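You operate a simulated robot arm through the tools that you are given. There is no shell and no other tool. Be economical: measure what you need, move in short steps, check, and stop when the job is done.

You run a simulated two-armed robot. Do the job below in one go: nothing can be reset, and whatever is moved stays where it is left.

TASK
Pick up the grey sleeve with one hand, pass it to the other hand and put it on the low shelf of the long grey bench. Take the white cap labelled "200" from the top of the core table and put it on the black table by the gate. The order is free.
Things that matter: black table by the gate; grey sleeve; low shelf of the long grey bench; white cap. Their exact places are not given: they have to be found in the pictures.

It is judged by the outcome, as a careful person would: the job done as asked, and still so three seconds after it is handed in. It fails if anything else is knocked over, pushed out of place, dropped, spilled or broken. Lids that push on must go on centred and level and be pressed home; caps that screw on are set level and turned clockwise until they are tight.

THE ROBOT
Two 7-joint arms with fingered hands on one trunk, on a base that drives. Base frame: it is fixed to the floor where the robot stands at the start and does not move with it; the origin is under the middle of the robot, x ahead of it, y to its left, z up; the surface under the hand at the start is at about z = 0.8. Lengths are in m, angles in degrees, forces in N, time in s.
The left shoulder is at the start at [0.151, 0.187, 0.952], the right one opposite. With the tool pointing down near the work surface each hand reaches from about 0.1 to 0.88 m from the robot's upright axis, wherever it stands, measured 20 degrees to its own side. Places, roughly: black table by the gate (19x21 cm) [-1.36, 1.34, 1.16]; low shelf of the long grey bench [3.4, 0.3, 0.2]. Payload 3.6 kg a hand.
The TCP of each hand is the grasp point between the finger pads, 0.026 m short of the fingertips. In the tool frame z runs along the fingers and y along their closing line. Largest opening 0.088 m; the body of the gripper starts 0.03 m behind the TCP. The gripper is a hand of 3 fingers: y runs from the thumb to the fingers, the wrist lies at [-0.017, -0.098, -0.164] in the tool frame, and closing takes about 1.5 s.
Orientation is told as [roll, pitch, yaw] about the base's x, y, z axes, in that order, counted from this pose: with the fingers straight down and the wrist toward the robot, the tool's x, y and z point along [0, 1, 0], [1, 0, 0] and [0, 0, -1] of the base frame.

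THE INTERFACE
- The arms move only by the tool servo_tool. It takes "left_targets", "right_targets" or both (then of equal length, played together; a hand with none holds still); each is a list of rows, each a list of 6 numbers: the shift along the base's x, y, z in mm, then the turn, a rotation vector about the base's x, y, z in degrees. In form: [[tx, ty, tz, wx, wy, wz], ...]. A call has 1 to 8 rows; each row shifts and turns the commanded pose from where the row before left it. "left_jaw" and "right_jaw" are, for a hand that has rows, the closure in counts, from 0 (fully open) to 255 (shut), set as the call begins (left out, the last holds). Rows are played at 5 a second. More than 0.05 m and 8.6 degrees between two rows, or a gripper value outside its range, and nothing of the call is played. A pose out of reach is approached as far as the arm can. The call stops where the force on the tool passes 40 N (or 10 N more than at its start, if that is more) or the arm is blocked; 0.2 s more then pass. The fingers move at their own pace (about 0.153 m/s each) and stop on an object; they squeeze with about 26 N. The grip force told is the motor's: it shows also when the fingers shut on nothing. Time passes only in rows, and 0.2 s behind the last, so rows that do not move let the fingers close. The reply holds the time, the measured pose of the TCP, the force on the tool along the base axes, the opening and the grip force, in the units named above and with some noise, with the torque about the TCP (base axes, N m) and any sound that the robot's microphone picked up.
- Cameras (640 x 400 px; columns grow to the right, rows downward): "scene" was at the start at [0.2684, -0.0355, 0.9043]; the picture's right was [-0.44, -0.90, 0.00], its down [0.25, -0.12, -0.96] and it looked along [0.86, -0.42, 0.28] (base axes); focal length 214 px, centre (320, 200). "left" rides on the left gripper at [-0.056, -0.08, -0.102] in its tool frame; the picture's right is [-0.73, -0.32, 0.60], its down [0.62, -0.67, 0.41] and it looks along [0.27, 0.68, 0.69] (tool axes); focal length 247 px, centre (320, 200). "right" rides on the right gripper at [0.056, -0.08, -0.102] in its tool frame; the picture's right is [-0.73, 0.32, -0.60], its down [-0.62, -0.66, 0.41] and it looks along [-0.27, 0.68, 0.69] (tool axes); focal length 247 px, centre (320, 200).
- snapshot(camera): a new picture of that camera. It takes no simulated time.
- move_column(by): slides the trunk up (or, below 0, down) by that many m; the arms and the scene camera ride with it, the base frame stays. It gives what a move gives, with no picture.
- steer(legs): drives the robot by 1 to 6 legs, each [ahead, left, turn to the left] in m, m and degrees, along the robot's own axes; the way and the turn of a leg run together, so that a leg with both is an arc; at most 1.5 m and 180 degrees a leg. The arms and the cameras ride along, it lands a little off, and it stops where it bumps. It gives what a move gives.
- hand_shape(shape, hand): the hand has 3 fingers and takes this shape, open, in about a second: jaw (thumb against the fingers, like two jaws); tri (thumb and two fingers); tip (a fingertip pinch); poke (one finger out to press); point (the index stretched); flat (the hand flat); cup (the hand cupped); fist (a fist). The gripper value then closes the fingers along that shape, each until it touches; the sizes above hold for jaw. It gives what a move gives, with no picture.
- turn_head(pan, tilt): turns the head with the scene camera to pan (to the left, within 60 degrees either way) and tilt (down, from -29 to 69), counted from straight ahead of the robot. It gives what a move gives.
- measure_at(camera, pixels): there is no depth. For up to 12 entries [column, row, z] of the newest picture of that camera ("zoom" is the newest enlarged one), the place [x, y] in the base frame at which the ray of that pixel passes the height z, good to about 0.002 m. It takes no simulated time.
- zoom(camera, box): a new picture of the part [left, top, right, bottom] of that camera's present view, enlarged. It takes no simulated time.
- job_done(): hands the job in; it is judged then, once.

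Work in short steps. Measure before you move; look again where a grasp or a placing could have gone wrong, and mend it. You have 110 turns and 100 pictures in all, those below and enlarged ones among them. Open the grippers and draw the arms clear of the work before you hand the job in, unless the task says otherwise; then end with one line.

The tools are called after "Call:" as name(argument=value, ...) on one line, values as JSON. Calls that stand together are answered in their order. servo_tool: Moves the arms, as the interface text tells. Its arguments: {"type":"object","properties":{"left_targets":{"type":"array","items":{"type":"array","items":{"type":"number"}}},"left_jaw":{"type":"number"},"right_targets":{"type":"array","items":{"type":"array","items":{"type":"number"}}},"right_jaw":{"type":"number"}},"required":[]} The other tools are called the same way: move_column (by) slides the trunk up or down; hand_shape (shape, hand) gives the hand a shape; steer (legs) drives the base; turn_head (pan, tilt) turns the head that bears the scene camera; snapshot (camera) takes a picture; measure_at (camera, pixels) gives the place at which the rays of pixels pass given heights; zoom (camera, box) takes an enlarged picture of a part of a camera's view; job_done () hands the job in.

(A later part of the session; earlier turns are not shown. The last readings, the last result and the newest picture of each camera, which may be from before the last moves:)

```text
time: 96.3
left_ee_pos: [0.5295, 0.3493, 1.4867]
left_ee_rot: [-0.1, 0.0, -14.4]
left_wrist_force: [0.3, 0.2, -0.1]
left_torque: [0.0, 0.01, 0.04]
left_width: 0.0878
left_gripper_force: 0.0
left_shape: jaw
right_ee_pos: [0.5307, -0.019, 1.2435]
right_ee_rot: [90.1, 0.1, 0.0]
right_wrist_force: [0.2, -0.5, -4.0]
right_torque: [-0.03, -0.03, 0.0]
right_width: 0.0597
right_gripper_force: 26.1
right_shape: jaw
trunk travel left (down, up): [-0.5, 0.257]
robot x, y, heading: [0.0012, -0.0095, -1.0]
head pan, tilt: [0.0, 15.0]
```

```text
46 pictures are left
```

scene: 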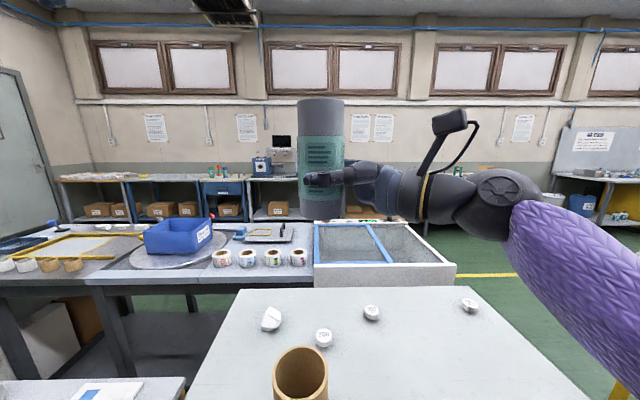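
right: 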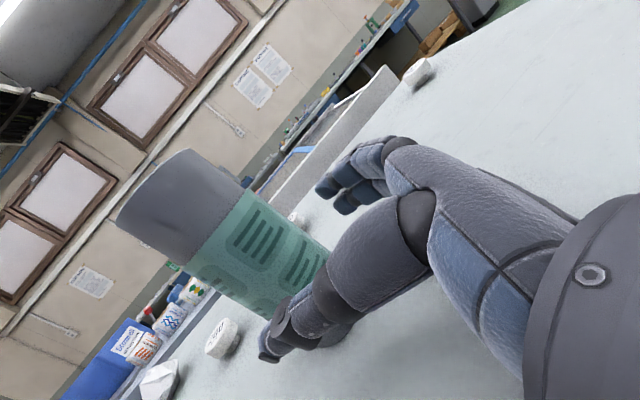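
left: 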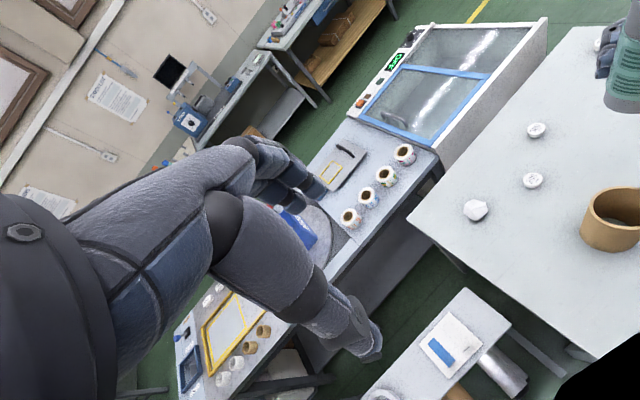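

Sleeve level at x≈0.53, y≈-0.015. I move the left hand across to hover above it, keeping z 1.48.

Call:
measure_at(camera="scene", pixels=[[321, 180, 1.22], [322, 200, 1.2], [320, 104, 1.333], [320, 104, 1.34]])

Call:
servo_tool(left_targets=[[0, -45, 0, 0, 0, 0], [0, -45, 0, 0, 0, 0], [0, -45, 0, 0, 0, 0], [0, -45, 0, 0, 0, 0], [0, -45, 0, 0, 0, 0], [0, -45, 0, 0, 0, 0], [0, -45, 0, 0, 0, 0], [0, -40, 0, 0, 0, 0]])

Call:
snapshot(camera="left")

```text
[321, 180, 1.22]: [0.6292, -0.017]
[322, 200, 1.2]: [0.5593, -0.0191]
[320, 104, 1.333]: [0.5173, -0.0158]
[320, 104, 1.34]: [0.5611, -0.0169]
```

```text
time: 98.1
left_ee_pos: [0.5722, 0.0096, 1.4987]
left_ee_rot: [-0.2, 0.1, -14.4]
left_wrist_force: [-0.4, 1.1, 0.0]
left_torque: [0.04, -0.03, 0.0]
left_width: 0.0879
left_gripper_force: 0.0
left_shape: jaw
left hand out of reach, approached as far as the arm can: row 2, 3, 4, 5
right_ee_pos: [0.531, -0.0202, 1.2441]
right_ee_rot: [90.0, 0.0, 0.0]
right_wrist_force: [-0.2, 0.4, -3.7]
right_torque: [0.0, 0.0, -0.03]
right_width: 0.0599
right_gripper_force: 26.0
right_shape: jaw
trunk travel left (down, up): [-0.5, 0.257]
robot x, y, heading: [0.0051, -0.0039, -1.1]
head pan, tilt: [0.0, 15.0]
```

```text
45 pictures are left
```

left: 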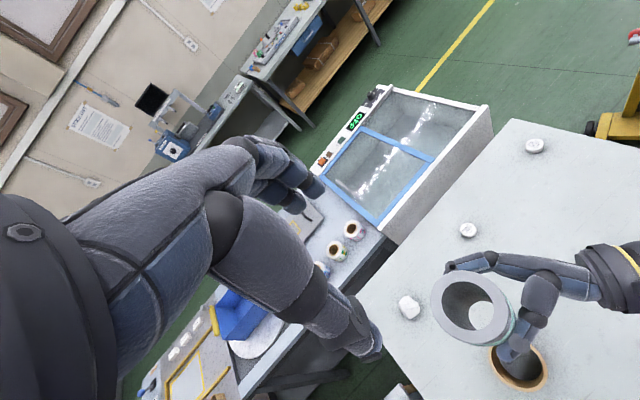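

The left view shows the sleeve top at about (471,309). I measure it at rim-height guesses.

Call:
measure_at(camera="left", pixels=[[471, 309, 1.325], [471, 309, 1.335], [471, 309, 1.345], [431, 300, 1.335], [512, 318, 1.335]])

```text
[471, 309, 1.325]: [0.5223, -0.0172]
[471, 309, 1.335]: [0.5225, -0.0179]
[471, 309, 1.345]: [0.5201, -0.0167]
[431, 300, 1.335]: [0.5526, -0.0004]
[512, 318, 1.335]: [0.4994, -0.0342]
```

Sleeve axis ≈ (0.525,-0.017), rim ≈1.334. I move the left hand over it at z≈1.40.

Call:
servo_tool(left_targets=[[-24, -13, 0, 0, 0, 0], [-23, -13, 0, 0, 0, 0], [0, 0, -35, 0, 0, 0], [0, 0, -35, 0, 0, 0], [0, 0, -25, 0, 0, 0], [0, 0, 0, 0, 0, 0]])

Call:
snapshot(camera="left")

Call:
snapshot(camera="scene")

```text
time: 99.5
left_ee_pos: [0.5252, -0.0185, 1.4051]
left_ee_rot: [-0.2, 0.0, -14.4]
left_wrist_force: [-0.5, 0.0, -0.9]
left_torque: [-0.02, 0.02, 0.03]
left_width: 0.0877
left_gripper_force: 0.1
left_shape: jaw
left hand out of reach, approached as far as the arm can: row 2
right_ee_pos: [0.5315, -0.0211, 1.2435]
right_ee_rot: [90.2, 0.0, 0.1]
right_wrist_force: [0.4, 0.9, -4.0]
right_torque: [-0.05, -0.03, -0.01]
right_width: 0.0595
right_gripper_force: 25.7
right_shape: jaw
trunk travel left (down, up): [-0.5, 0.257]
robot x, y, heading: [0.0072, -0.0043, -0.7]
head pan, tilt: [0.0, 15.0]
```

```text
44 pictures are left
```

left: 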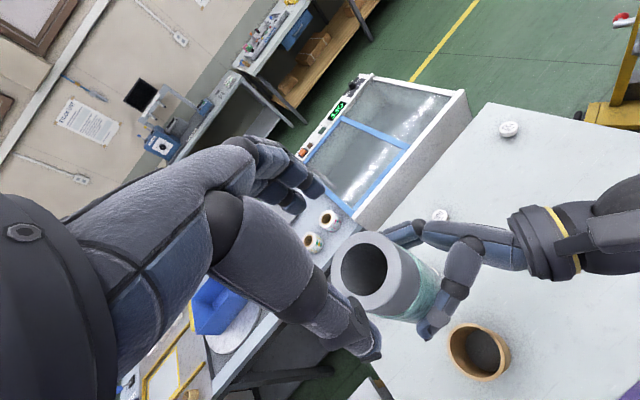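

```text
43 pictures are left
```

scene: 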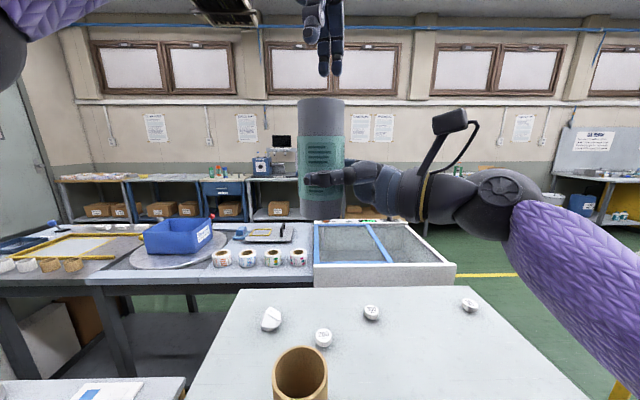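

The rim centre (371,272) matches the predicted (369,268). I descend 82 mm to grip height.

Call:
servo_tool(left_targets=[[0, 0, -30, 0, 0, 0], [0, 0, -30, 0, 0, 0], [0, 0, -15, 0, 0, 0], [0, 0, -7, 0, 0, 0], [0, 0, 0, 0, 0, 0]])

Call:
zoom(camera="scene", box=[220, 30, 460, 240])

Call:
snapshot(camera="left")

```text
time: 100.7
left_ee_pos: [0.5264, -0.0165, 1.3223]
left_ee_rot: [-0.3, 0.0, -14.5]
left_wrist_force: [0.7, -0.9, 0.1]
left_torque: [-0.04, 0.05, -0.01]
left_width: 0.0879
left_gripper_force: 0.1
left_shape: jaw
right_ee_pos: [0.5317, -0.0199, 1.2441]
right_ee_rot: [90.1, 0.1, 0.1]
right_wrist_force: [-0.7, 0.9, -4.4]
right_torque: [-0.02, 0.01, -0.01]
right_width: 0.0596
right_gripper_force: 26.2
right_shape: jaw
trunk travel left (down, up): [-0.5, 0.257]
robot x, y, heading: [0.0011, -0.0039, -1.2]
head pan, tilt: [0.0, 15.0]
```

```text
1.90 times, centred on (340, 135) of scene
```

zoom: 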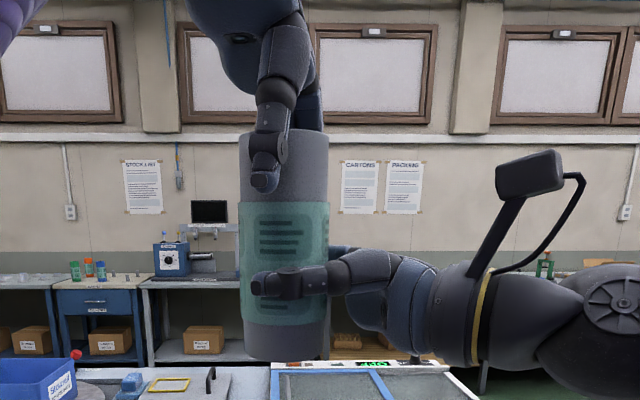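

```text
41 pictures are left
```

left: 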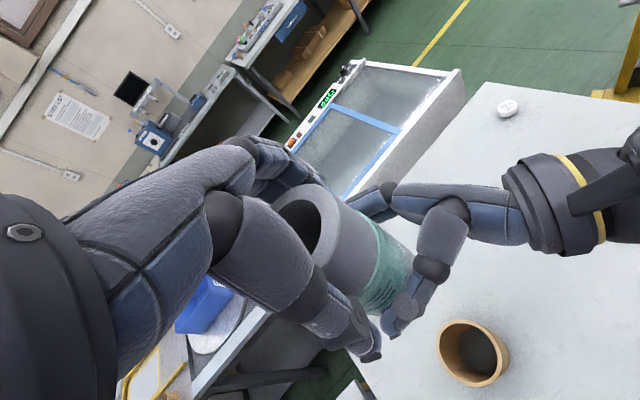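

Well placed with clear space between the hands. I close the left hand on the top.

Call:
servo_tool(left_targets=[[0, 0, 0, 0, 0, 0], [0, 0, 0, 0, 0, 0], [0, 0, 0, 0, 0, 0], [0, 0, 0, 0, 0, 0], [0, 0, 0, 0, 0, 0], [0, 0, 0, 0, 0, 0], [0, 0, 0, 0, 0, 0], [0, 0, 0, 0, 0, 0]], left_jaw=255)

Call:
zoom(camera="scene", box=[220, 30, 460, 240])

```text
time: 102.5
left_ee_pos: [0.5269, -0.0175, 1.3227]
left_ee_rot: [-0.2, 0.0, -14.3]
left_wrist_force: [1.2, 0.1, 0.8]
left_torque: [0.01, -0.12, 0.02]
left_width: 0.0566
left_gripper_force: 26.2
left_shape: jaw
right_ee_pos: [0.5316, -0.0203, 1.2442]
right_ee_rot: [90.0, 0.0, -0.1]
right_wrist_force: [-1.4, 0.4, -2.6]
right_torque: [-0.01, 0.02, 0.0]
right_width: 0.0596
right_gripper_force: 26.0
right_shape: jaw
trunk travel left (down, up): [-0.5, 0.257]
robot x, y, heading: [0.0046, -0.0036, -1.0]
head pan, tilt: [0.0, 15.0]
```

```text
1.90 times, centred on (340, 135) of scene
```

zoom: 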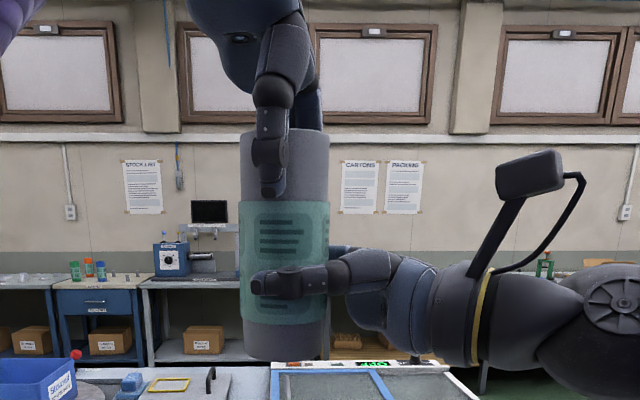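

Left holds (26 N). I open the right hand, watching the left load, and back it off.

Call:
servo_tool(right_targets=[[0, 0, 0, 0, 0, 0], [0, 0, 0, 0, 0, 0], [0, 0, 0, 0, 0, 0], [0, 0, 0, 0, 0, 0], [0, 0, 0, 0, 0, 0]], right_jaw=0)

Call:
servo_tool(right_targets=[[0, -20, 0, 0, 0, 0], [0, -35, 0, 0, 0, 0], [0, -40, 0, 0, 0, 0], [0, -40, 0, 0, 0, 0], [0, -40, 0, 0, 0, 0], [0, -40, 0, 0, 0, 0]])

Call:
snapshot(camera="scene")

```text
time: 103.7
left_ee_pos: [0.5272, -0.016, 1.3227]
left_ee_rot: [-0.4, 0.0, -14.4]
left_wrist_force: [-0.5, -0.1, 0.5]
left_torque: [0.01, 0.01, 0.01]
left_width: 0.0568
left_gripper_force: 26.2
left_shape: jaw
right_ee_pos: [0.5313, -0.0212, 1.2447]
right_ee_rot: [90.1, 0.1, 0.0]
right_wrist_force: [0.1, -0.2, 0.0]
right_torque: [0.0, -0.03, -0.02]
right_width: 0.0877
right_gripper_force: 0.1
right_shape: jaw
trunk travel left (down, up): [-0.5, 0.257]
robot x, y, heading: [0.0027, -0.0027, -1.2]
head pan, tilt: [0.0, 15.0]
```

```text
time: 105.1
left_ee_pos: [0.5275, -0.0171, 1.3223]
left_ee_rot: [-0.2, 0.0, -14.4]
left_wrist_force: [0.0, -0.3, -0.3]
left_torque: [0.03, 0.02, -0.02]
left_width: 0.0567
left_gripper_force: 26.2
left_shape: jaw
right_ee_pos: [0.5318, -0.2367, 1.2455]
right_ee_rot: [90.2, 0.1, 0.0]
right_wrist_force: [0.2, 0.1, 0.1]
right_torque: [-0.01, 0.02, -0.01]
right_width: 0.0878
right_gripper_force: 0.0
right_shape: jaw
trunk travel left (down, up): [-0.5, 0.257]
robot x, y, heading: [0.0051, -0.0026, -0.9]
head pan, tilt: [0.0, 15.0]
```

```text
39 pictures are left
```

scene: 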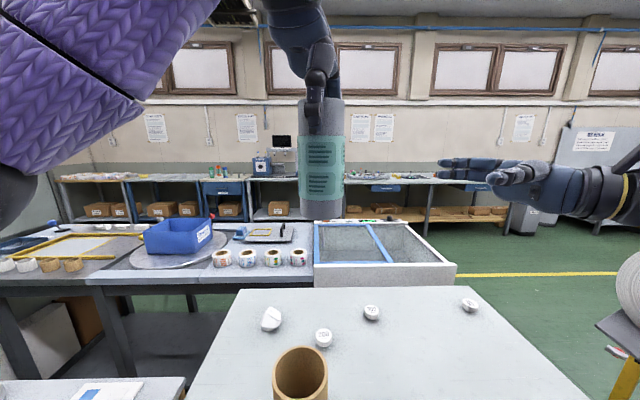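

The left hand holds the sleeve alone. I swing it left and rotate the right hand back to fingers-down.

Call:
servo_tool(left_targets=[[0, 30, 10, 0, 0, 0], [0, 40, 10, 0, 0, 0], [0, 45, 10, 0, 0, 0], [0, 45, 10, 0, 0, 0], [0, 45, 10, 0, 0, 0], [0, 45, 10, 0, 0, 0], [0, 45, 5, 0, 0, 0], [0, 20, 0, 0, 0, 0]], right_targets=[[0, -10, 5, -8.5, 0, 0], [0, -10, 5, -8.5, 0, 0], [0, -10, 5, -8.5, 0, 0], [0, 0, 5, -8.5, 0, 0], [0, 0, 5, -8.5, 0, 0], [0, 0, 5, -8.5, 0, 0], [0, 0, 5, -8.5, 0, 0], [0, 0, 5, -8.5, 0, 0]])

Call:
servo_tool(right_targets=[[0, 0, 0, -8.5, 0, 0], [0, 0, 0, -8.5, 0, 0], [0, 0, 0, -5, 0, 0], [0, 0, 0, 0, 0, 8], [0, 0, 0, 0, 0, 8], [0, 0, 0, 0, 0, 8], [0, 0, 0, 0, 0, 0]])

Call:
snapshot(camera="left")

```text
time: 106.9
left_ee_pos: [0.5241, 0.2985, 1.3873]
left_ee_rot: [-0.2, -0.1, -14.5]
left_wrist_force: [0.2, 0.0, -3.8]
left_torque: [-0.01, 0.03, -0.01]
left_width: 0.0567
left_gripper_force: 25.8
left_shape: jaw
right_ee_pos: [0.531, -0.2643, 1.2844]
right_ee_rot: [21.8, 0.1, -0.1]
right_wrist_force: [0.9, 0.5, -0.1]
right_torque: [-0.01, -0.01, 0.01]
right_width: 0.0876
right_gripper_force: 0.1
right_shape: jaw
trunk travel left (down, up): [-0.5, 0.257]
robot x, y, heading: [0.0007, -0.0038, -1.1]
head pan, tilt: [0.0, 15.0]
```

```text
time: 108.5
left_ee_pos: [0.525, 0.2974, 1.3871]
left_ee_rot: [-0.2, -0.1, -14.5]
left_wrist_force: [0.4, -0.3, -3.9]
left_torque: [-0.01, 0.01, 0.01]
left_width: 0.0563
left_gripper_force: 25.9
left_shape: jaw
right_ee_pos: [0.5323, -0.264, 1.2845]
right_ee_rot: [0.1, -0.1, 24.1]
right_wrist_force: [-0.5, -0.1, -0.2]
right_torque: [-0.02, 0.0, 0.03]
right_width: 0.0876
right_gripper_force: 0.1
right_shape: jaw
trunk travel left (down, up): [-0.5, 0.257]
robot x, y, heading: [0.0056, -0.0032, -1.1]
head pan, tilt: [0.0, 15.0]
```

```text
38 pictures are left
```

left: 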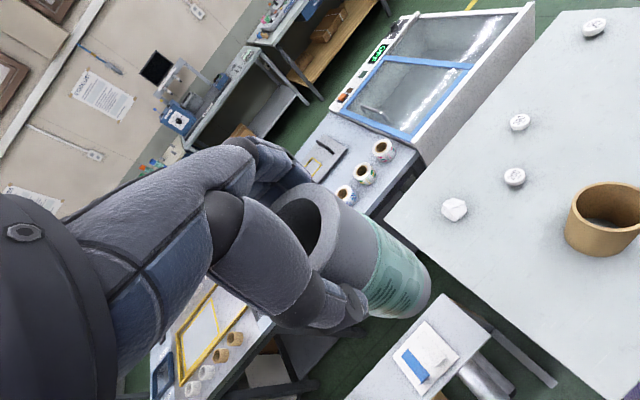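

Sleeve safe in the left hand (-3.9 N). I lower the trunk 0.25 and bring the right hand over cap "200" near (0.66,-0.024).

Call:
move_column(by=-0.25)

Call:
turn_head(pan=0, tilt=30)

Call:
servo_tool(right_targets=[[18, 34, 0, 0, 0, 0], [18, 34, 0, 0, 0, 0], [18, 34, 0, 0, 0, 0], [18, 34, 0, 0, 0, 0], [18, 34, 0, 0, 0, 0], [18, 34, 0, 0, 0, 0], [18, 34, 0, 0, 0, 0]])

Call:
snapshot(camera="right")

Call:
snapshot(camera="scene")

```text
time: 111.1
left_ee_pos: [0.5256, 0.2991, 1.1372]
left_ee_rot: [-0.2, 0.0, -14.4]
left_wrist_force: [-0.1, 0.0, -3.7]
left_torque: [0.02, -0.01, 0.0]
left_width: 0.0566
left_gripper_force: 25.5
left_shape: jaw
right_ee_pos: [0.5306, -0.2632, 1.0347]
right_ee_rot: [0.1, 0.0, 24.0]
right_wrist_force: [-0.1, 0.2, 0.5]
right_torque: [0.01, 0.0, -0.01]
right_width: 0.0877
right_gripper_force: 0.0
right_shape: jaw
trunk travel left (down, up): [-0.25, 0.507]
robot x, y, heading: [0.0033, -0.0061, -1.2]
head pan, tilt: [0.0, 15.0]
```

```text
time: 111.8
left_ee_pos: [0.5263, 0.3, 1.1376]
left_ee_rot: [-0.3, 0.0, -14.4]
left_wrist_force: [0.2, 0.2, -4.4]
left_torque: [0.0, 0.02, -0.02]
left_width: 0.0563
left_gripper_force: 25.7
left_shape: jaw
right_ee_pos: [0.5335, -0.2642, 1.0359]
right_ee_rot: [0.1, 0.2, 23.9]
right_wrist_force: [0.8, 0.0, -0.4]
right_torque: [-0.01, 0.04, 0.0]
right_width: 0.0877
right_gripper_force: 0.0
right_shape: jaw
trunk travel left (down, up): [-0.25, 0.507]
robot x, y, heading: [0.0064, -0.0021, -1.0]
head pan, tilt: [0.0, 30.0]
```

```text
time: 113.4
left_ee_pos: [0.526, 0.2996, 1.1365]
left_ee_rot: [-0.3, -0.1, -14.5]
left_wrist_force: [0.5, -1.0, -3.1]
left_torque: [0.0, -0.03, -0.02]
left_width: 0.0566
left_gripper_force: 25.8
left_shape: jaw
right_ee_pos: [0.6581, -0.0249, 1.0344]
right_ee_rot: [-0.1, 0.1, 24.0]
right_wrist_force: [-0.1, 0.5, -0.2]
right_torque: [-0.02, -0.01, 0.0]
right_width: 0.0876
right_gripper_force: 0.1
right_shape: jaw
trunk travel left (down, up): [-0.25, 0.507]
robot x, y, heading: [0.005, -0.0019, -1.0]
head pan, tilt: [0.0, 30.0]
```

```text
37 pictures are left
```

right: 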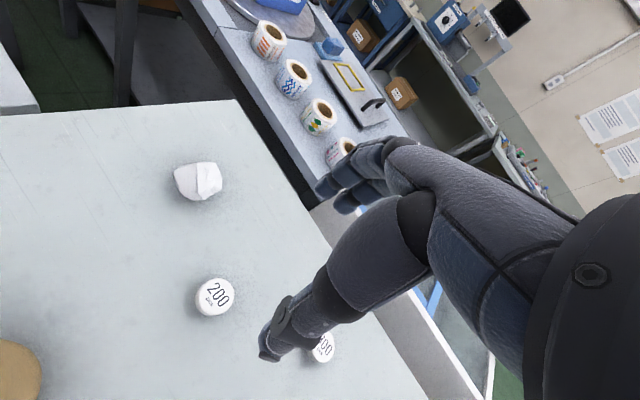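

```text
36 pictures are left
```

scene: 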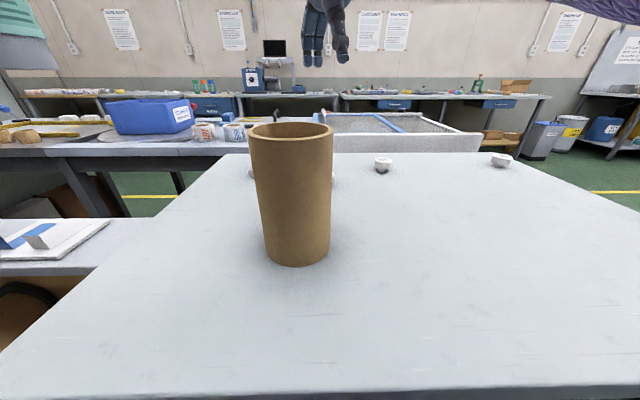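

The cap top at (215,296) matches the predicted pixel (214,296). I verify and descend to z≈0.87.

Call:
measure_at(camera="right", pixels=[[216, 296, 0.82], [216, 296, 0.815], [197, 300, 0.81], [235, 298, 0.81]])

Call:
servo_tool(right_targets=[[0, 0, -40, 0, 0, 0], [0, 0, -40, 0, 0, 0], [0, 0, -40, 0, 0, 0], [0, 0, -35, 0, 0, 0], [0, 0, 0, 0, 0, 0]])

Call:
snapshot(camera="right")

```text
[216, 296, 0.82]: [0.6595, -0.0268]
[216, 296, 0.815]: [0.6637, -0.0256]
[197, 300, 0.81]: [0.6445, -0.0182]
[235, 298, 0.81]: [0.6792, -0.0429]
```

```text
time: 114.6
left_ee_pos: [0.5277, 0.2989, 1.1364]
left_ee_rot: [-0.1, -0.1, -14.3]
left_wrist_force: [0.4, 0.2, -4.6]
left_torque: [0.01, 0.02, 0.02]
left_width: 0.0565
left_gripper_force: 26.0
left_shape: jaw
right_ee_pos: [0.6581, -0.0253, 0.8773]
right_ee_rot: [0.0, 0.0, 24.0]
right_wrist_force: [0.7, 0.6, -0.5]
right_torque: [0.0, -0.03, 0.01]
right_width: 0.0875
right_gripper_force: 0.0
right_shape: jaw
trunk travel left (down, up): [-0.25, 0.507]
robot x, y, heading: [0.0052, -0.005, -1.2]
head pan, tilt: [0.0, 30.0]
```

```text
35 pictures are left
```

right: 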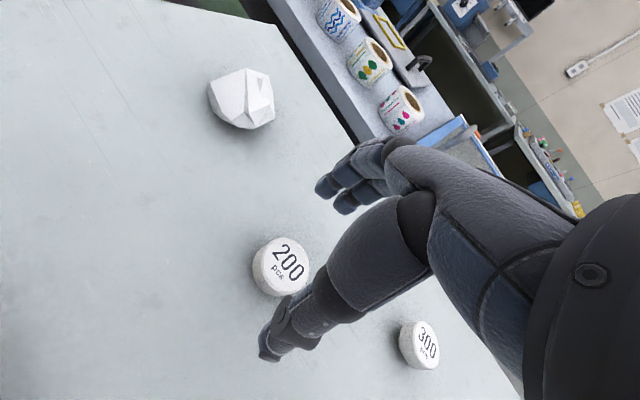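

The cap top is nearer z≈0.828 by parallax; lateral alignment good. I descend 45 mm so the fingertips stay ~6 mm above the table.

Call:
servo_tool(right_targets=[[0, 0, -20, 0, 0, 0], [0, 0, -15, 0, 0, 0], [0, 0, -10, 0, 0, 0], [0, 0, 0, 0, 0, 0]])

Call:
snapshot(camera="right")

```text
time: 115.6
left_ee_pos: [0.5255, 0.2993, 1.1374]
left_ee_rot: [-0.3, 0.0, -14.4]
left_wrist_force: [0.3, 0.3, -3.9]
left_torque: [0.02, 0.04, 0.04]
left_width: 0.0566
left_gripper_force: 26.3
left_shape: jaw
right_ee_pos: [0.659, -0.0242, 0.8336]
right_ee_rot: [0.1, 0.1, 24.0]
right_wrist_force: [0.7, 0.1, -0.2]
right_torque: [0.0, 0.02, -0.02]
right_width: 0.0878
right_gripper_force: 0.1
right_shape: jaw
trunk travel left (down, up): [-0.25, 0.507]
robot x, y, heading: [0.0047, -0.0006, -1.1]
head pan, tilt: [0.0, 30.0]
```

```text
34 pictures are left
```

right: 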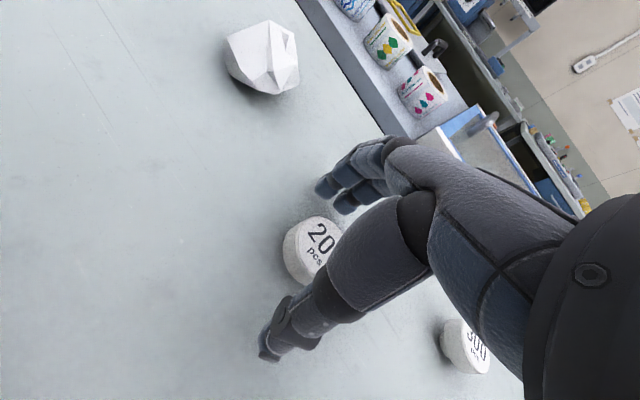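

The cap sits between thumb and fingers. I close the right hand.

Call:
servo_tool(right_targets=[[0, 0, 0, 0, 0, 0], [0, 0, 0, 0, 0, 0], [0, 0, 0, 0, 0, 0], [0, 0, 0, 0, 0, 0], [0, 0, 0, 0, 0, 0], [0, 0, 0, 0, 0, 0], [0, 0, 0, 0, 0, 0], [0, 0, 0, 0, 0, 0]], right_jaw=255)

Call:
servo_tool(right_targets=[[0, 0, 15, 0, 0, 0], [0, 0, 25, 0, 0, 0], [0, 0, 40, 0, 0, 0], [0, 0, 40, 0, 0, 0], [0, 0, 40, 0, 0, 0], [0, 0, 40, 0, 0, 0]])

Call:
snapshot(camera="right")

Call:
snapshot(camera="scene")

```text
time: 117.4
left_ee_pos: [0.5254, 0.2981, 1.137]
left_ee_rot: [-0.2, 0.0, -14.4]
left_wrist_force: [-0.7, 0.1, -3.6]
left_torque: [-0.03, -0.01, 0.0]
left_width: 0.0563
left_gripper_force: 26.8
left_shape: jaw
right_ee_pos: [0.6588, -0.0247, 0.8327]
right_ee_rot: [0.2, 0.1, 24.0]
right_wrist_force: [-0.7, -0.7, 0.0]
right_torque: [-0.02, 0.03, 0.02]
right_width: 0.0304
right_gripper_force: 26.4
right_shape: jaw
trunk travel left (down, up): [-0.25, 0.507]
robot x, y, heading: [0.0081, -0.0051, -1.2]
head pan, tilt: [0.0, 30.0]
```

```text
time: 118.8
left_ee_pos: [0.5262, 0.2994, 1.1379]
left_ee_rot: [-0.2, 0.0, -14.4]
left_wrist_force: [-1.1, -0.3, -4.1]
left_torque: [0.0, 0.03, 0.03]
left_width: 0.0563
left_gripper_force: 26.1
left_shape: jaw
right_ee_pos: [0.6552, -0.0233, 1.0354]
right_ee_rot: [0.1, 0.1, 24.1]
right_wrist_force: [0.4, 0.3, 0.1]
right_torque: [0.03, 0.01, 0.02]
right_width: 0.0305
right_gripper_force: 26.0
right_shape: jaw
trunk travel left (down, up): [-0.25, 0.507]
robot x, y, heading: [0.007, -0.0069, -0.9]
head pan, tilt: [0.0, 30.0]
```

```text
33 pictures are left
```

right: 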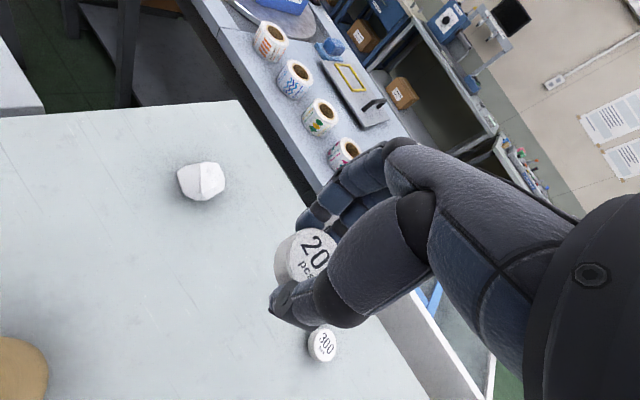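

```text
32 pictures are left
```

scene: 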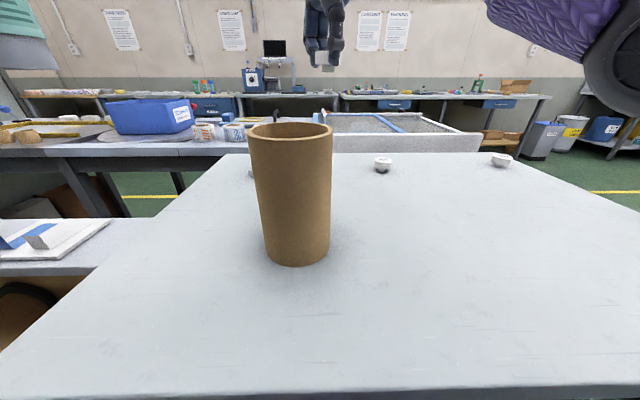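

The cap is held (0.0305 m, 26 N). I raise the trunk 0.3 m and draw both hands in for driving.

Call:
move_column(by=0.3)

Call:
servo_tool(right_targets=[[-30, -30, 0, 0, 0, 0], [-30, -30, 0, 0, 0, 0], [-30, -30, 0, 0, 0, 0], [-30, -30, 0, 0, 0, 0], [-30, -30, 0, 0, 0, 0], [-30, -30, 0, 0, 0, 0], [-30, -20, 0, 0, 0, 0], [0, 0, 0, 0, 0, 0]], left_targets=[[-15, 0, 0, 0, 0, 0], [-15, 0, 0, 0, 0, 0], [-15, 0, 0, 0, 0, 0], [-15, 0, 0, 0, 0, 0], [-15, 0, 0, 0, 0, 0], [-15, 0, 0, 0, 0, 0], [0, 0, 0, 0, 0, 0], [0, 0, 0, 0, 0, 0]])

Call:
steer(legs=[[-0.2, 0, 0], [0, 0, 60]])

Call:
turn_head(pan=40, tilt=25)

Call:
snapshot(camera="scene")

```text
time: 121.8
left_ee_pos: [0.526, 0.2989, 1.4373]
left_ee_rot: [-0.1, 0.0, -14.6]
left_wrist_force: [0.5, 0.2, -4.2]
left_torque: [0.0, 0.02, 0.0]
left_width: 0.0566
left_gripper_force: 25.6
left_shape: jaw
right_ee_pos: [0.6589, -0.0268, 1.3344]
right_ee_rot: [0.2, 0.1, 24.0]
right_wrist_force: [1.1, 0.1, -0.1]
right_torque: [0.0, 0.03, -0.04]
right_width: 0.0305
right_gripper_force: 25.7
right_shape: jaw
trunk travel left (down, up): [-0.55, 0.207]
robot x, y, heading: [0.0018, -0.003, -1.0]
head pan, tilt: [0.0, 30.0]
```

```text
time: 123.6
left_ee_pos: [0.4383, 0.3003, 1.4358]
left_ee_rot: [-0.2, 0.0, -14.4]
left_wrist_force: [0.9, -0.7, -3.4]
left_torque: [0.03, -0.01, 0.04]
left_width: 0.0566
left_gripper_force: 25.4
left_shape: jaw
right_ee_pos: [0.4485, -0.2243, 1.3349]
right_ee_rot: [0.2, 0.1, 23.9]
right_wrist_force: [0.0, -0.1, 0.2]
right_torque: [-0.03, -0.03, 0.01]
right_width: 0.0303
right_gripper_force: 25.9
right_shape: jaw
trunk travel left (down, up): [-0.55, 0.207]
robot x, y, heading: [0.0049, -0.0025, -1.3]
head pan, tilt: [0.0, 30.0]
```

```text
time: 127.9
left_ee_pos: [-0.2389, 0.5273, 1.4357]
left_ee_rot: [-0.2, 0.0, 45.3]
left_wrist_force: [-0.3, 0.5, -3.8]
left_torque: [-0.03, 0.03, 0.01]
left_width: 0.0564
left_gripper_force: 25.5
left_shape: jaw
right_ee_pos: [0.2189, 0.2747, 1.3344]
right_ee_rot: [0.2, 0.0, 83.9]
right_wrist_force: [0.0, 0.1, -0.3]
right_torque: [-0.03, 0.02, 0.01]
right_width: 0.0299
right_gripper_force: 25.7
right_shape: jaw
trunk travel left (down, up): [-0.55, 0.207]
robot x, y, heading: [-0.193, 0.0023, 58.8]
head pan, tilt: [0.0, 30.0]
```

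```text
time: 128.9
left_ee_pos: [-0.2406, 0.5271, 1.4364]
left_ee_rot: [-0.2, 0.0, 45.4]
left_wrist_force: [0.1, 0.1, -3.7]
left_torque: [-0.02, 0.01, 0.01]
left_width: 0.0561
left_gripper_force: 26.0
left_shape: jaw
right_ee_pos: [0.2178, 0.2746, 1.3362]
right_ee_rot: [0.1, 0.1, 83.9]
right_wrist_force: [0.4, -0.1, 0.3]
right_torque: [0.0, 0.0, -0.01]
right_width: 0.0302
right_gripper_force: 25.7
right_shape: jaw
trunk travel left (down, up): [-0.55, 0.207]
robot x, y, heading: [-0.1963, 0.0001, 58.8]
head pan, tilt: [40.0, 25.0]
```

```text
31 pictures are left
```

scene: 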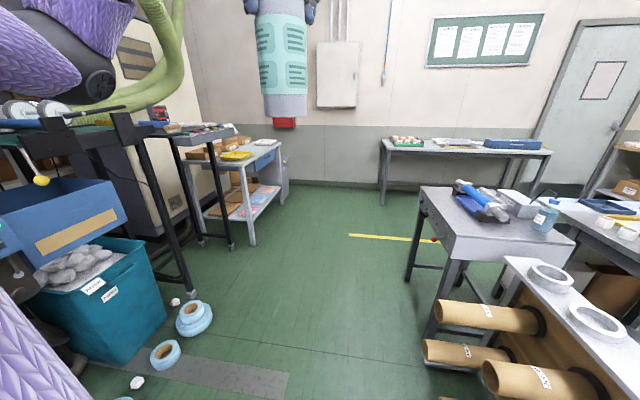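

The black stand area is to the left (bearing ≈131°). I measure floor obstacles near the teal bin, then turn a further 40° to see it.

Call:
measure_at(camera="scene", pixels=[[165, 320, 0], [85, 362, 0], [165, 365, 0], [195, 330, 0], [190, 295, 0], [135, 385, 0], [250, 243, 0], [232, 248, 0], [440, 365, 0], [405, 280, 0]])

Call:
steer(legs=[[0, 0, 40]])

Call:
turn_head(pan=30, tilt=20)

Call:
snapshot(camera="scene")

```text
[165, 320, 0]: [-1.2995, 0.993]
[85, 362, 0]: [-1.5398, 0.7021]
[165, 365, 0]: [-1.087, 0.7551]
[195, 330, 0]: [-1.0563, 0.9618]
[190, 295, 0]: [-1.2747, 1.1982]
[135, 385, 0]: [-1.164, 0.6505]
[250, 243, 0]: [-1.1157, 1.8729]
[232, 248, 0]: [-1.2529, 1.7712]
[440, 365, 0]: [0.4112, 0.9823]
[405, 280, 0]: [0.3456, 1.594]
```

```text
time: 131.2
left_ee_pos: [-0.5622, 0.381, 1.4372]
left_ee_rot: [-0.1, 0.1, 84.3]
left_wrist_force: [0.4, 0.5, -4.0]
left_torque: [-0.02, 0.02, 0.02]
left_width: 0.0563
left_gripper_force: 26.4
left_shape: jaw
right_ee_pos: [-0.047, 0.4731, 1.3359]
right_ee_rot: [0.1, 0.2, 122.7]
right_wrist_force: [0.2, -0.4, -0.1]
right_torque: [0.02, 0.0, 0.01]
right_width: 0.0299
right_gripper_force: 26.0
right_shape: jaw
trunk travel left (down, up): [-0.55, 0.207]
robot x, y, heading: [-0.198, -0.0024, 97.6]
head pan, tilt: [40.0, 25.0]
```

```text
time: 131.9
left_ee_pos: [-0.5627, 0.3822, 1.4377]
left_ee_rot: [-0.2, 0.1, 84.3]
left_wrist_force: [-0.7, -0.1, -3.7]
left_torque: [-0.02, 0.04, 0.0]
left_width: 0.0563
left_gripper_force: 25.9
left_shape: jaw
right_ee_pos: [-0.0469, 0.4727, 1.3366]
right_ee_rot: [0.3, 0.1, 122.8]
right_wrist_force: [-0.1, 0.1, -0.1]
right_torque: [0.03, 0.0, -0.01]
right_width: 0.0301
right_gripper_force: 25.9
right_shape: jaw
trunk travel left (down, up): [-0.55, 0.207]
robot x, y, heading: [-0.1973, -0.0041, 97.7]
head pan, tilt: [30.0, 20.0]
```

```text
30 pictures are left
```

scene: 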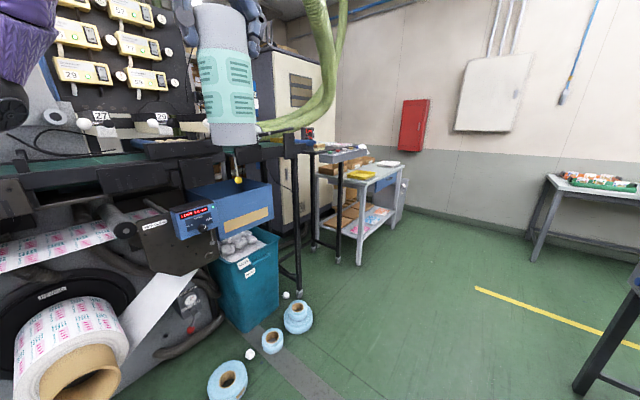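

I check which black top lies at [-1.36,1.34,1.16].

Call:
measure_at(camera="scene", pixels=[[340, 155, 1.16], [280, 148, 1.16], [200, 152, 1.16], [100, 165, 1.16], [345, 150, 1.0], [310, 248, 0], [338, 262, 0], [298, 290, 0]])

Call:
zoom(camera="scene", box=[120, 90, 400, 265])

```text
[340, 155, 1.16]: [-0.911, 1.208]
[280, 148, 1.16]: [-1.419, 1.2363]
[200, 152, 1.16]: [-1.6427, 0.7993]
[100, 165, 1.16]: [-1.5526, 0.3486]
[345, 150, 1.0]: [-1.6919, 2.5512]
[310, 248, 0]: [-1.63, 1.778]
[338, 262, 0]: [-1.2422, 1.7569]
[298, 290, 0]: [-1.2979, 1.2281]
```

```text
2.29 times, centred on (260, 178) of scene
```

zoom: 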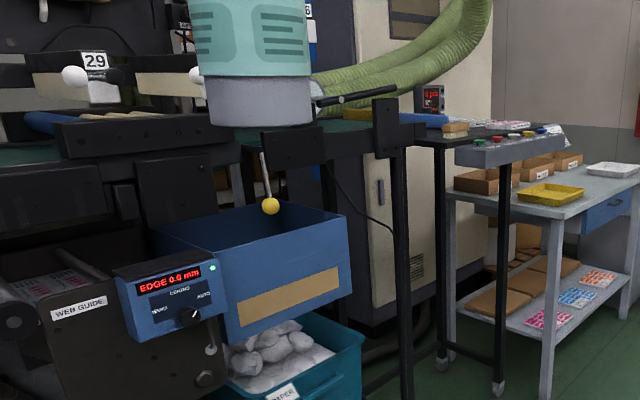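

I drive toward the open floor east of the black stand, then turn to face it.

Call:
steer(legs=[[1.3, 0.15, 0], [0, 0, 85]])

Call:
turn_head(pan=0, tilt=25)

Call:
snapshot(camera="scene")

```text
time: 142.1
left_ee_pos: [-0.9312, 0.9113, 1.4364]
left_ee_rot: [-0.2, -0.1, 170.9]
left_wrist_force: [-0.4, -0.3, -3.6]
left_torque: [-0.01, 0.02, 0.02]
left_width: 0.0562
left_gripper_force: 26.0
left_shape: jaw
right_ee_pos: [-0.9913, 1.4311, 1.3361]
right_ee_rot: [0.1, 0.1, -150.7]
right_wrist_force: [-0.2, -0.2, -0.2]
right_torque: [-0.01, 0.0, -0.01]
right_width: 0.0298
right_gripper_force: 25.7
right_shape: jaw
trunk travel left (down, up): [-0.55, 0.207]
robot x, y, heading: [-0.527, 1.2543, -175.8]
head pan, tilt: [30.0, 20.0]
```

```text
time: 143.0
left_ee_pos: [-0.9314, 0.9107, 1.4359]
left_ee_rot: [-0.2, 0.1, 170.8]
left_wrist_force: [0.7, 0.3, -4.4]
left_torque: [-0.01, 0.0, 0.04]
left_width: 0.0561
left_gripper_force: 26.7
left_shape: jaw
right_ee_pos: [-0.9912, 1.4311, 1.3355]
right_ee_rot: [0.0, 0.2, -150.8]
right_wrist_force: [-0.7, -0.6, -0.1]
right_torque: [0.0, 0.0, 0.01]
right_width: 0.0299
right_gripper_force: 25.9
right_shape: jaw
trunk travel left (down, up): [-0.55, 0.207]
robot x, y, heading: [-0.5267, 1.2506, -175.6]
head pan, tilt: [0.0, 25.0]
```

```text
28 pictures are left
```

scene: 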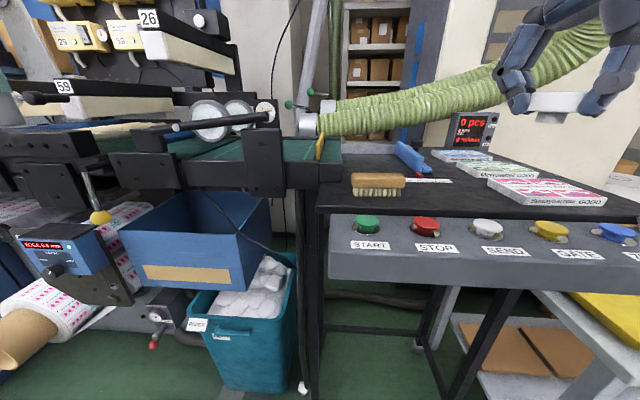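

The black control table is in view with a brush at (378,185) and label stacks. I measure the top at z=1.16.

Call:
measure_at(camera="scene", pixels=[[318, 208, 1.16], [345, 150, 1.16], [378, 196, 1.16], [400, 165, 1.16], [440, 190, 1.16], [470, 195, 1.16], [360, 165, 1.16], [520, 205, 1.16], [440, 205, 1.16], [340, 165, 1.16], [412, 172, 1.16]])

Call:
zoom(camera="scene", box=[290, 100, 530, 250])

```text
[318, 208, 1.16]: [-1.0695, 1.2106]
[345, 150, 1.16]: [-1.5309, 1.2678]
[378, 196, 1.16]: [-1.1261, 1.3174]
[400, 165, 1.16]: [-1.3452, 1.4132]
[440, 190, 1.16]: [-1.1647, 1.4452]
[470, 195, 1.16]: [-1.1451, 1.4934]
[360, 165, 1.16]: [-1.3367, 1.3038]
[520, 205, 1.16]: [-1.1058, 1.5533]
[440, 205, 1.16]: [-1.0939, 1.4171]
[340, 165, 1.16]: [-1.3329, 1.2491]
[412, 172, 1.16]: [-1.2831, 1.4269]
```

```text
2.67 times, centred on (410, 175) of scene
```

zoom: 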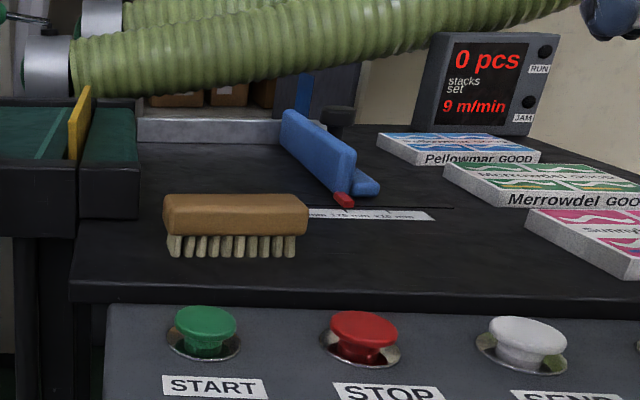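

The free spot is near (-1.35,1.33), between conveyor end, brush and blue tool. I raise both hands, pull the left back, lower the trunk 0.2 and drive 0.17 m closer.

Call:
servo_tool(right_targets=[[0, 0, 35, 0, 0, 0], [0, 0, 35, 0, 0, 0], [0, 0, 35, 0, 0, 0], [0, 0, 35, 0, 0, 0], [0, 0, 35, 0, 0, 0], [0, 0, 0, 0, 0, 0]], left_targets=[[15, 0, 30, 0, 0, 0], [15, 0, 30, 0, 0, 0], [15, 0, 30, 0, 0, 0], [15, 0, 30, 0, 0, 0], [15, 0, 30, 0, 0, 0], [0, 0, 0, 0, 0, 0]])

Call:
move_column(by=-0.2)

Call:
steer(legs=[[0.17, 0, 0]])

Call:
snapshot(camera="right")

Call:
snapshot(camera="scene")

```text
time: 144.4
left_ee_pos: [-0.8561, 0.9112, 1.5868]
left_ee_rot: [-0.1, 0.1, 170.8]
left_wrist_force: [0.3, 1.2, -4.0]
left_torque: [-0.02, 0.0, 0.02]
left_width: 0.0563
left_gripper_force: 25.7
left_shape: jaw
right_ee_pos: [-0.9907, 1.4306, 1.5087]
right_ee_rot: [0.1, 0.1, -150.7]
right_wrist_force: [-0.3, 1.0, -0.3]
right_torque: [0.02, -0.01, 0.01]
right_width: 0.0299
right_gripper_force: 25.9
right_shape: jaw
trunk travel left (down, up): [-0.55, 0.207]
robot x, y, heading: [-0.5268, 1.2527, -175.6]
head pan, tilt: [0.0, 25.0]
```

```text
time: 146.6
left_ee_pos: [-0.8562, 0.9109, 1.387]
left_ee_rot: [-0.2, 0.0, 170.9]
left_wrist_force: [-0.1, 0.5, -3.8]
left_torque: [-0.02, -0.07, 0.01]
left_width: 0.056
left_gripper_force: 25.9
left_shape: jaw
right_ee_pos: [-0.9902, 1.4311, 1.3118]
right_ee_rot: [0.0, -0.1, -150.7]
right_wrist_force: [-0.1, 1.0, -0.5]
right_torque: [0.04, -0.01, 0.0]
right_width: 0.03
right_gripper_force: 26.1
right_shape: jaw
trunk travel left (down, up): [-0.35, 0.407]
robot x, y, heading: [-0.5276, 1.2556, -175.7]
head pan, tilt: [0.0, 25.0]
```

```text
time: 148.0
left_ee_pos: [-1.0275, 0.8985, 1.3867]
left_ee_rot: [-0.1, 0.1, 170.9]
left_wrist_force: [-0.4, 0.7, -4.4]
left_torque: [0.02, -0.02, 0.0]
left_width: 0.0559
left_gripper_force: 26.0
left_shape: jaw
right_ee_pos: [-1.1627, 1.4172, 1.3099]
right_ee_rot: [0.1, 0.1, -150.6]
right_wrist_force: [0.7, 0.2, 0.0]
right_torque: [0.01, -0.02, 0.01]
right_width: 0.0299
right_gripper_force: 26.2
right_shape: jaw
trunk travel left (down, up): [-0.35, 0.407]
robot x, y, heading: [-0.6952, 1.2413, -175.8]
head pan, tilt: [0.0, 25.0]
```

```text
26 pictures are left
```

right: 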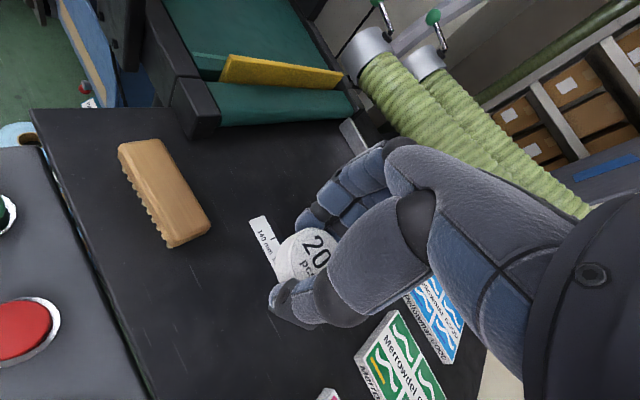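

```text
25 pictures are left
```

scene: 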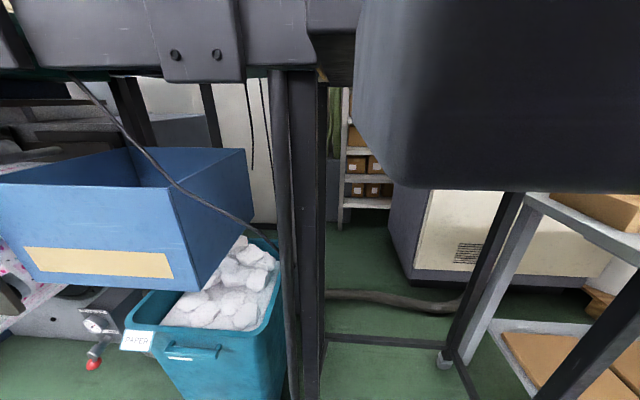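

The right view shows the free black surface around (255,165). I measure points around it at z 1.16.

Call:
measure_at(camera="right", pixels=[[255, 165, 1.16], [210, 230, 1.16], [150, 150, 1.16], [220, 125, 1.16], [345, 125, 1.16], [265, 220, 1.16], [60, 110, 1.16], [195, 135, 1.16], [310, 250, 1.16]])

```text
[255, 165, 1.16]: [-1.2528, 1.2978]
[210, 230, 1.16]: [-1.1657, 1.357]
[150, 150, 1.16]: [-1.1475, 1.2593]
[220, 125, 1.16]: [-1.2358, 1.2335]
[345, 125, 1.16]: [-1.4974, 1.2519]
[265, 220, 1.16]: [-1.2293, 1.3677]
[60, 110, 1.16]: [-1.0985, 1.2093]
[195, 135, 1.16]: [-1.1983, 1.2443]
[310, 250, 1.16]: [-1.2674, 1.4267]
```

Target (-1.345,1.335). I move the cap over it at z 1.31: sideways first, then forward.

Call:
servo_tool(right_targets=[[-5, -40, 0, 0, 0, 0], [-10, -40, 0, 0, 0, 0], [-42, -2, 0, 0, 0, 0], [-42, 0, 0, 0, 0, 0], [-42, 0, 0, 0, 0, 0], [-41, 0, 0, 0, 0, 0], [0, 0, 0, 0, 0, 0]])

Call:
snapshot(camera="right")

```text
time: 149.6
left_ee_pos: [-1.0252, 0.8987, 1.3878]
left_ee_rot: [-0.2, 0.0, 170.9]
left_wrist_force: [-0.1, -0.6, -5.2]
left_torque: [-0.01, 0.0, -0.01]
left_width: 0.056
left_gripper_force: 25.8
left_shape: jaw
right_ee_pos: [-1.342, 1.3353, 1.3113]
right_ee_rot: [0.1, 0.0, -150.6]
right_wrist_force: [-0.2, 0.4, -1.1]
right_torque: [0.02, 0.0, 0.0]
right_width: 0.0298
right_gripper_force: 26.2
right_shape: jaw
trunk travel left (down, up): [-0.35, 0.407]
robot x, y, heading: [-0.6979, 1.2435, -175.6]
head pan, tilt: [0.0, 25.0]
```

```text
24 pictures are left
```

right: 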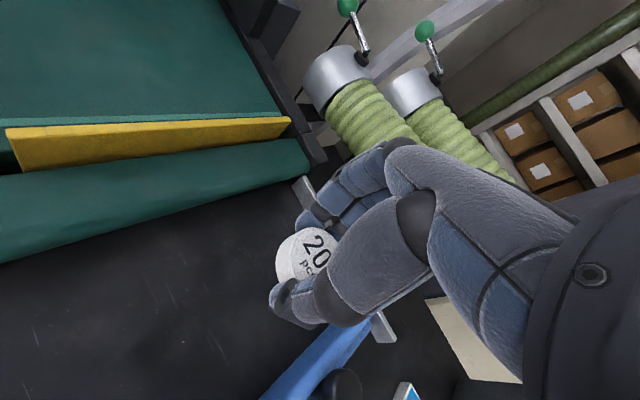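

I check clearances: conveyor edge, fence and the blue tool edge.

Call:
measure_at(camera="right", pixels=[[200, 205, 1.2], [310, 170, 1.2], [300, 185, 1.18], [380, 330, 1.18], [335, 325, 1.2], [265, 395, 1.2], [360, 340, 1.2]])

```text
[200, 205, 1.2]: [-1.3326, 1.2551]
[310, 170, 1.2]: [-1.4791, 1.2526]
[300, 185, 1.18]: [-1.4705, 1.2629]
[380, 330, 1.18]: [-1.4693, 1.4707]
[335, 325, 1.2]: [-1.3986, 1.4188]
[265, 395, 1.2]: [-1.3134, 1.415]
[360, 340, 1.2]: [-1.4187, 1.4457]
```

Clearances are ~8 cm both ways. I descend 103 mm, then finish in small steps.

Call:
servo_tool(right_targets=[[0, 0, -35, 0, 0, 0], [0, 0, -35, 0, 0, 0], [0, 0, -25, 0, 0, 0], [0, 0, -8, 0, 0, 0], [0, 0, 0, 0, 0, 0]])

Call:
servo_tool(right_targets=[[0, 0, -4, 0, 0, 0], [0, 0, -4, 0, 0, 0], [0, 0, -3, 0, 0, 0], [0, 0, 0, 0, 0, 0]])

Call:
snapshot(camera="right")

```text
time: 151.0
left_ee_pos: [-1.0196, 0.892, 1.3841]
left_ee_rot: [-0.4, 0.0, 171.1]
left_wrist_force: [0.4, -0.5, -3.4]
left_torque: [0.01, -0.01, 0.0]
left_width: 0.0559
left_gripper_force: 26.0
left_shape: jaw
right_ee_pos: [-1.3307, 1.331, 1.2854]
right_ee_rot: [-3.4, -7.1, -150.3]
right_wrist_force: [0.0, -1.4, -0.1]
right_torque: [0.02, 0.01, -0.01]
right_width: 0.0296
right_gripper_force: 26.0
right_shape: jaw
trunk travel left (down, up): [-0.35, 0.407]
robot x, y, heading: [-0.693, 1.2371, -175.7]
head pan, tilt: [0.0, 25.0]
stopped in row 5 (right hand): the arm was blocked; the commanded pose is now the measured one
```

```text
time: 152.2
left_ee_pos: [-1.0182, 0.8929, 1.3845]
left_ee_rot: [-0.5, -0.1, 171.1]
left_wrist_force: [0.0, 1.2, -3.7]
left_torque: [0.0, -0.01, -0.01]
left_width: 0.0561
left_gripper_force: 26.2
left_shape: jaw
right_ee_pos: [-1.3286, 1.3328, 1.2952]
right_ee_rot: [-4.1, -8.9, -150.4]
right_wrist_force: [-1.2, -0.5, -0.8]
right_torque: [-0.02, 0.0, 0.01]
right_width: 0.0302
right_gripper_force: 26.4
right_shape: jaw
trunk travel left (down, up): [-0.35, 0.407]
robot x, y, heading: [-0.695, 1.2416, -175.7]
head pan, tilt: [0.0, 25.0]
stopped in row 4 (right hand): the arm was blocked; the commanded pose is now the measured one
```

```text
23 pictures are left
```

right: 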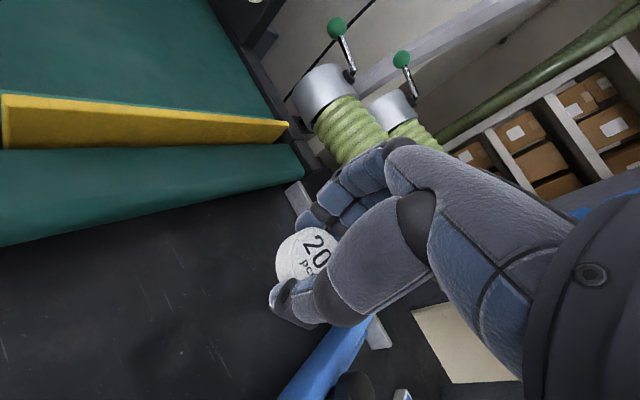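

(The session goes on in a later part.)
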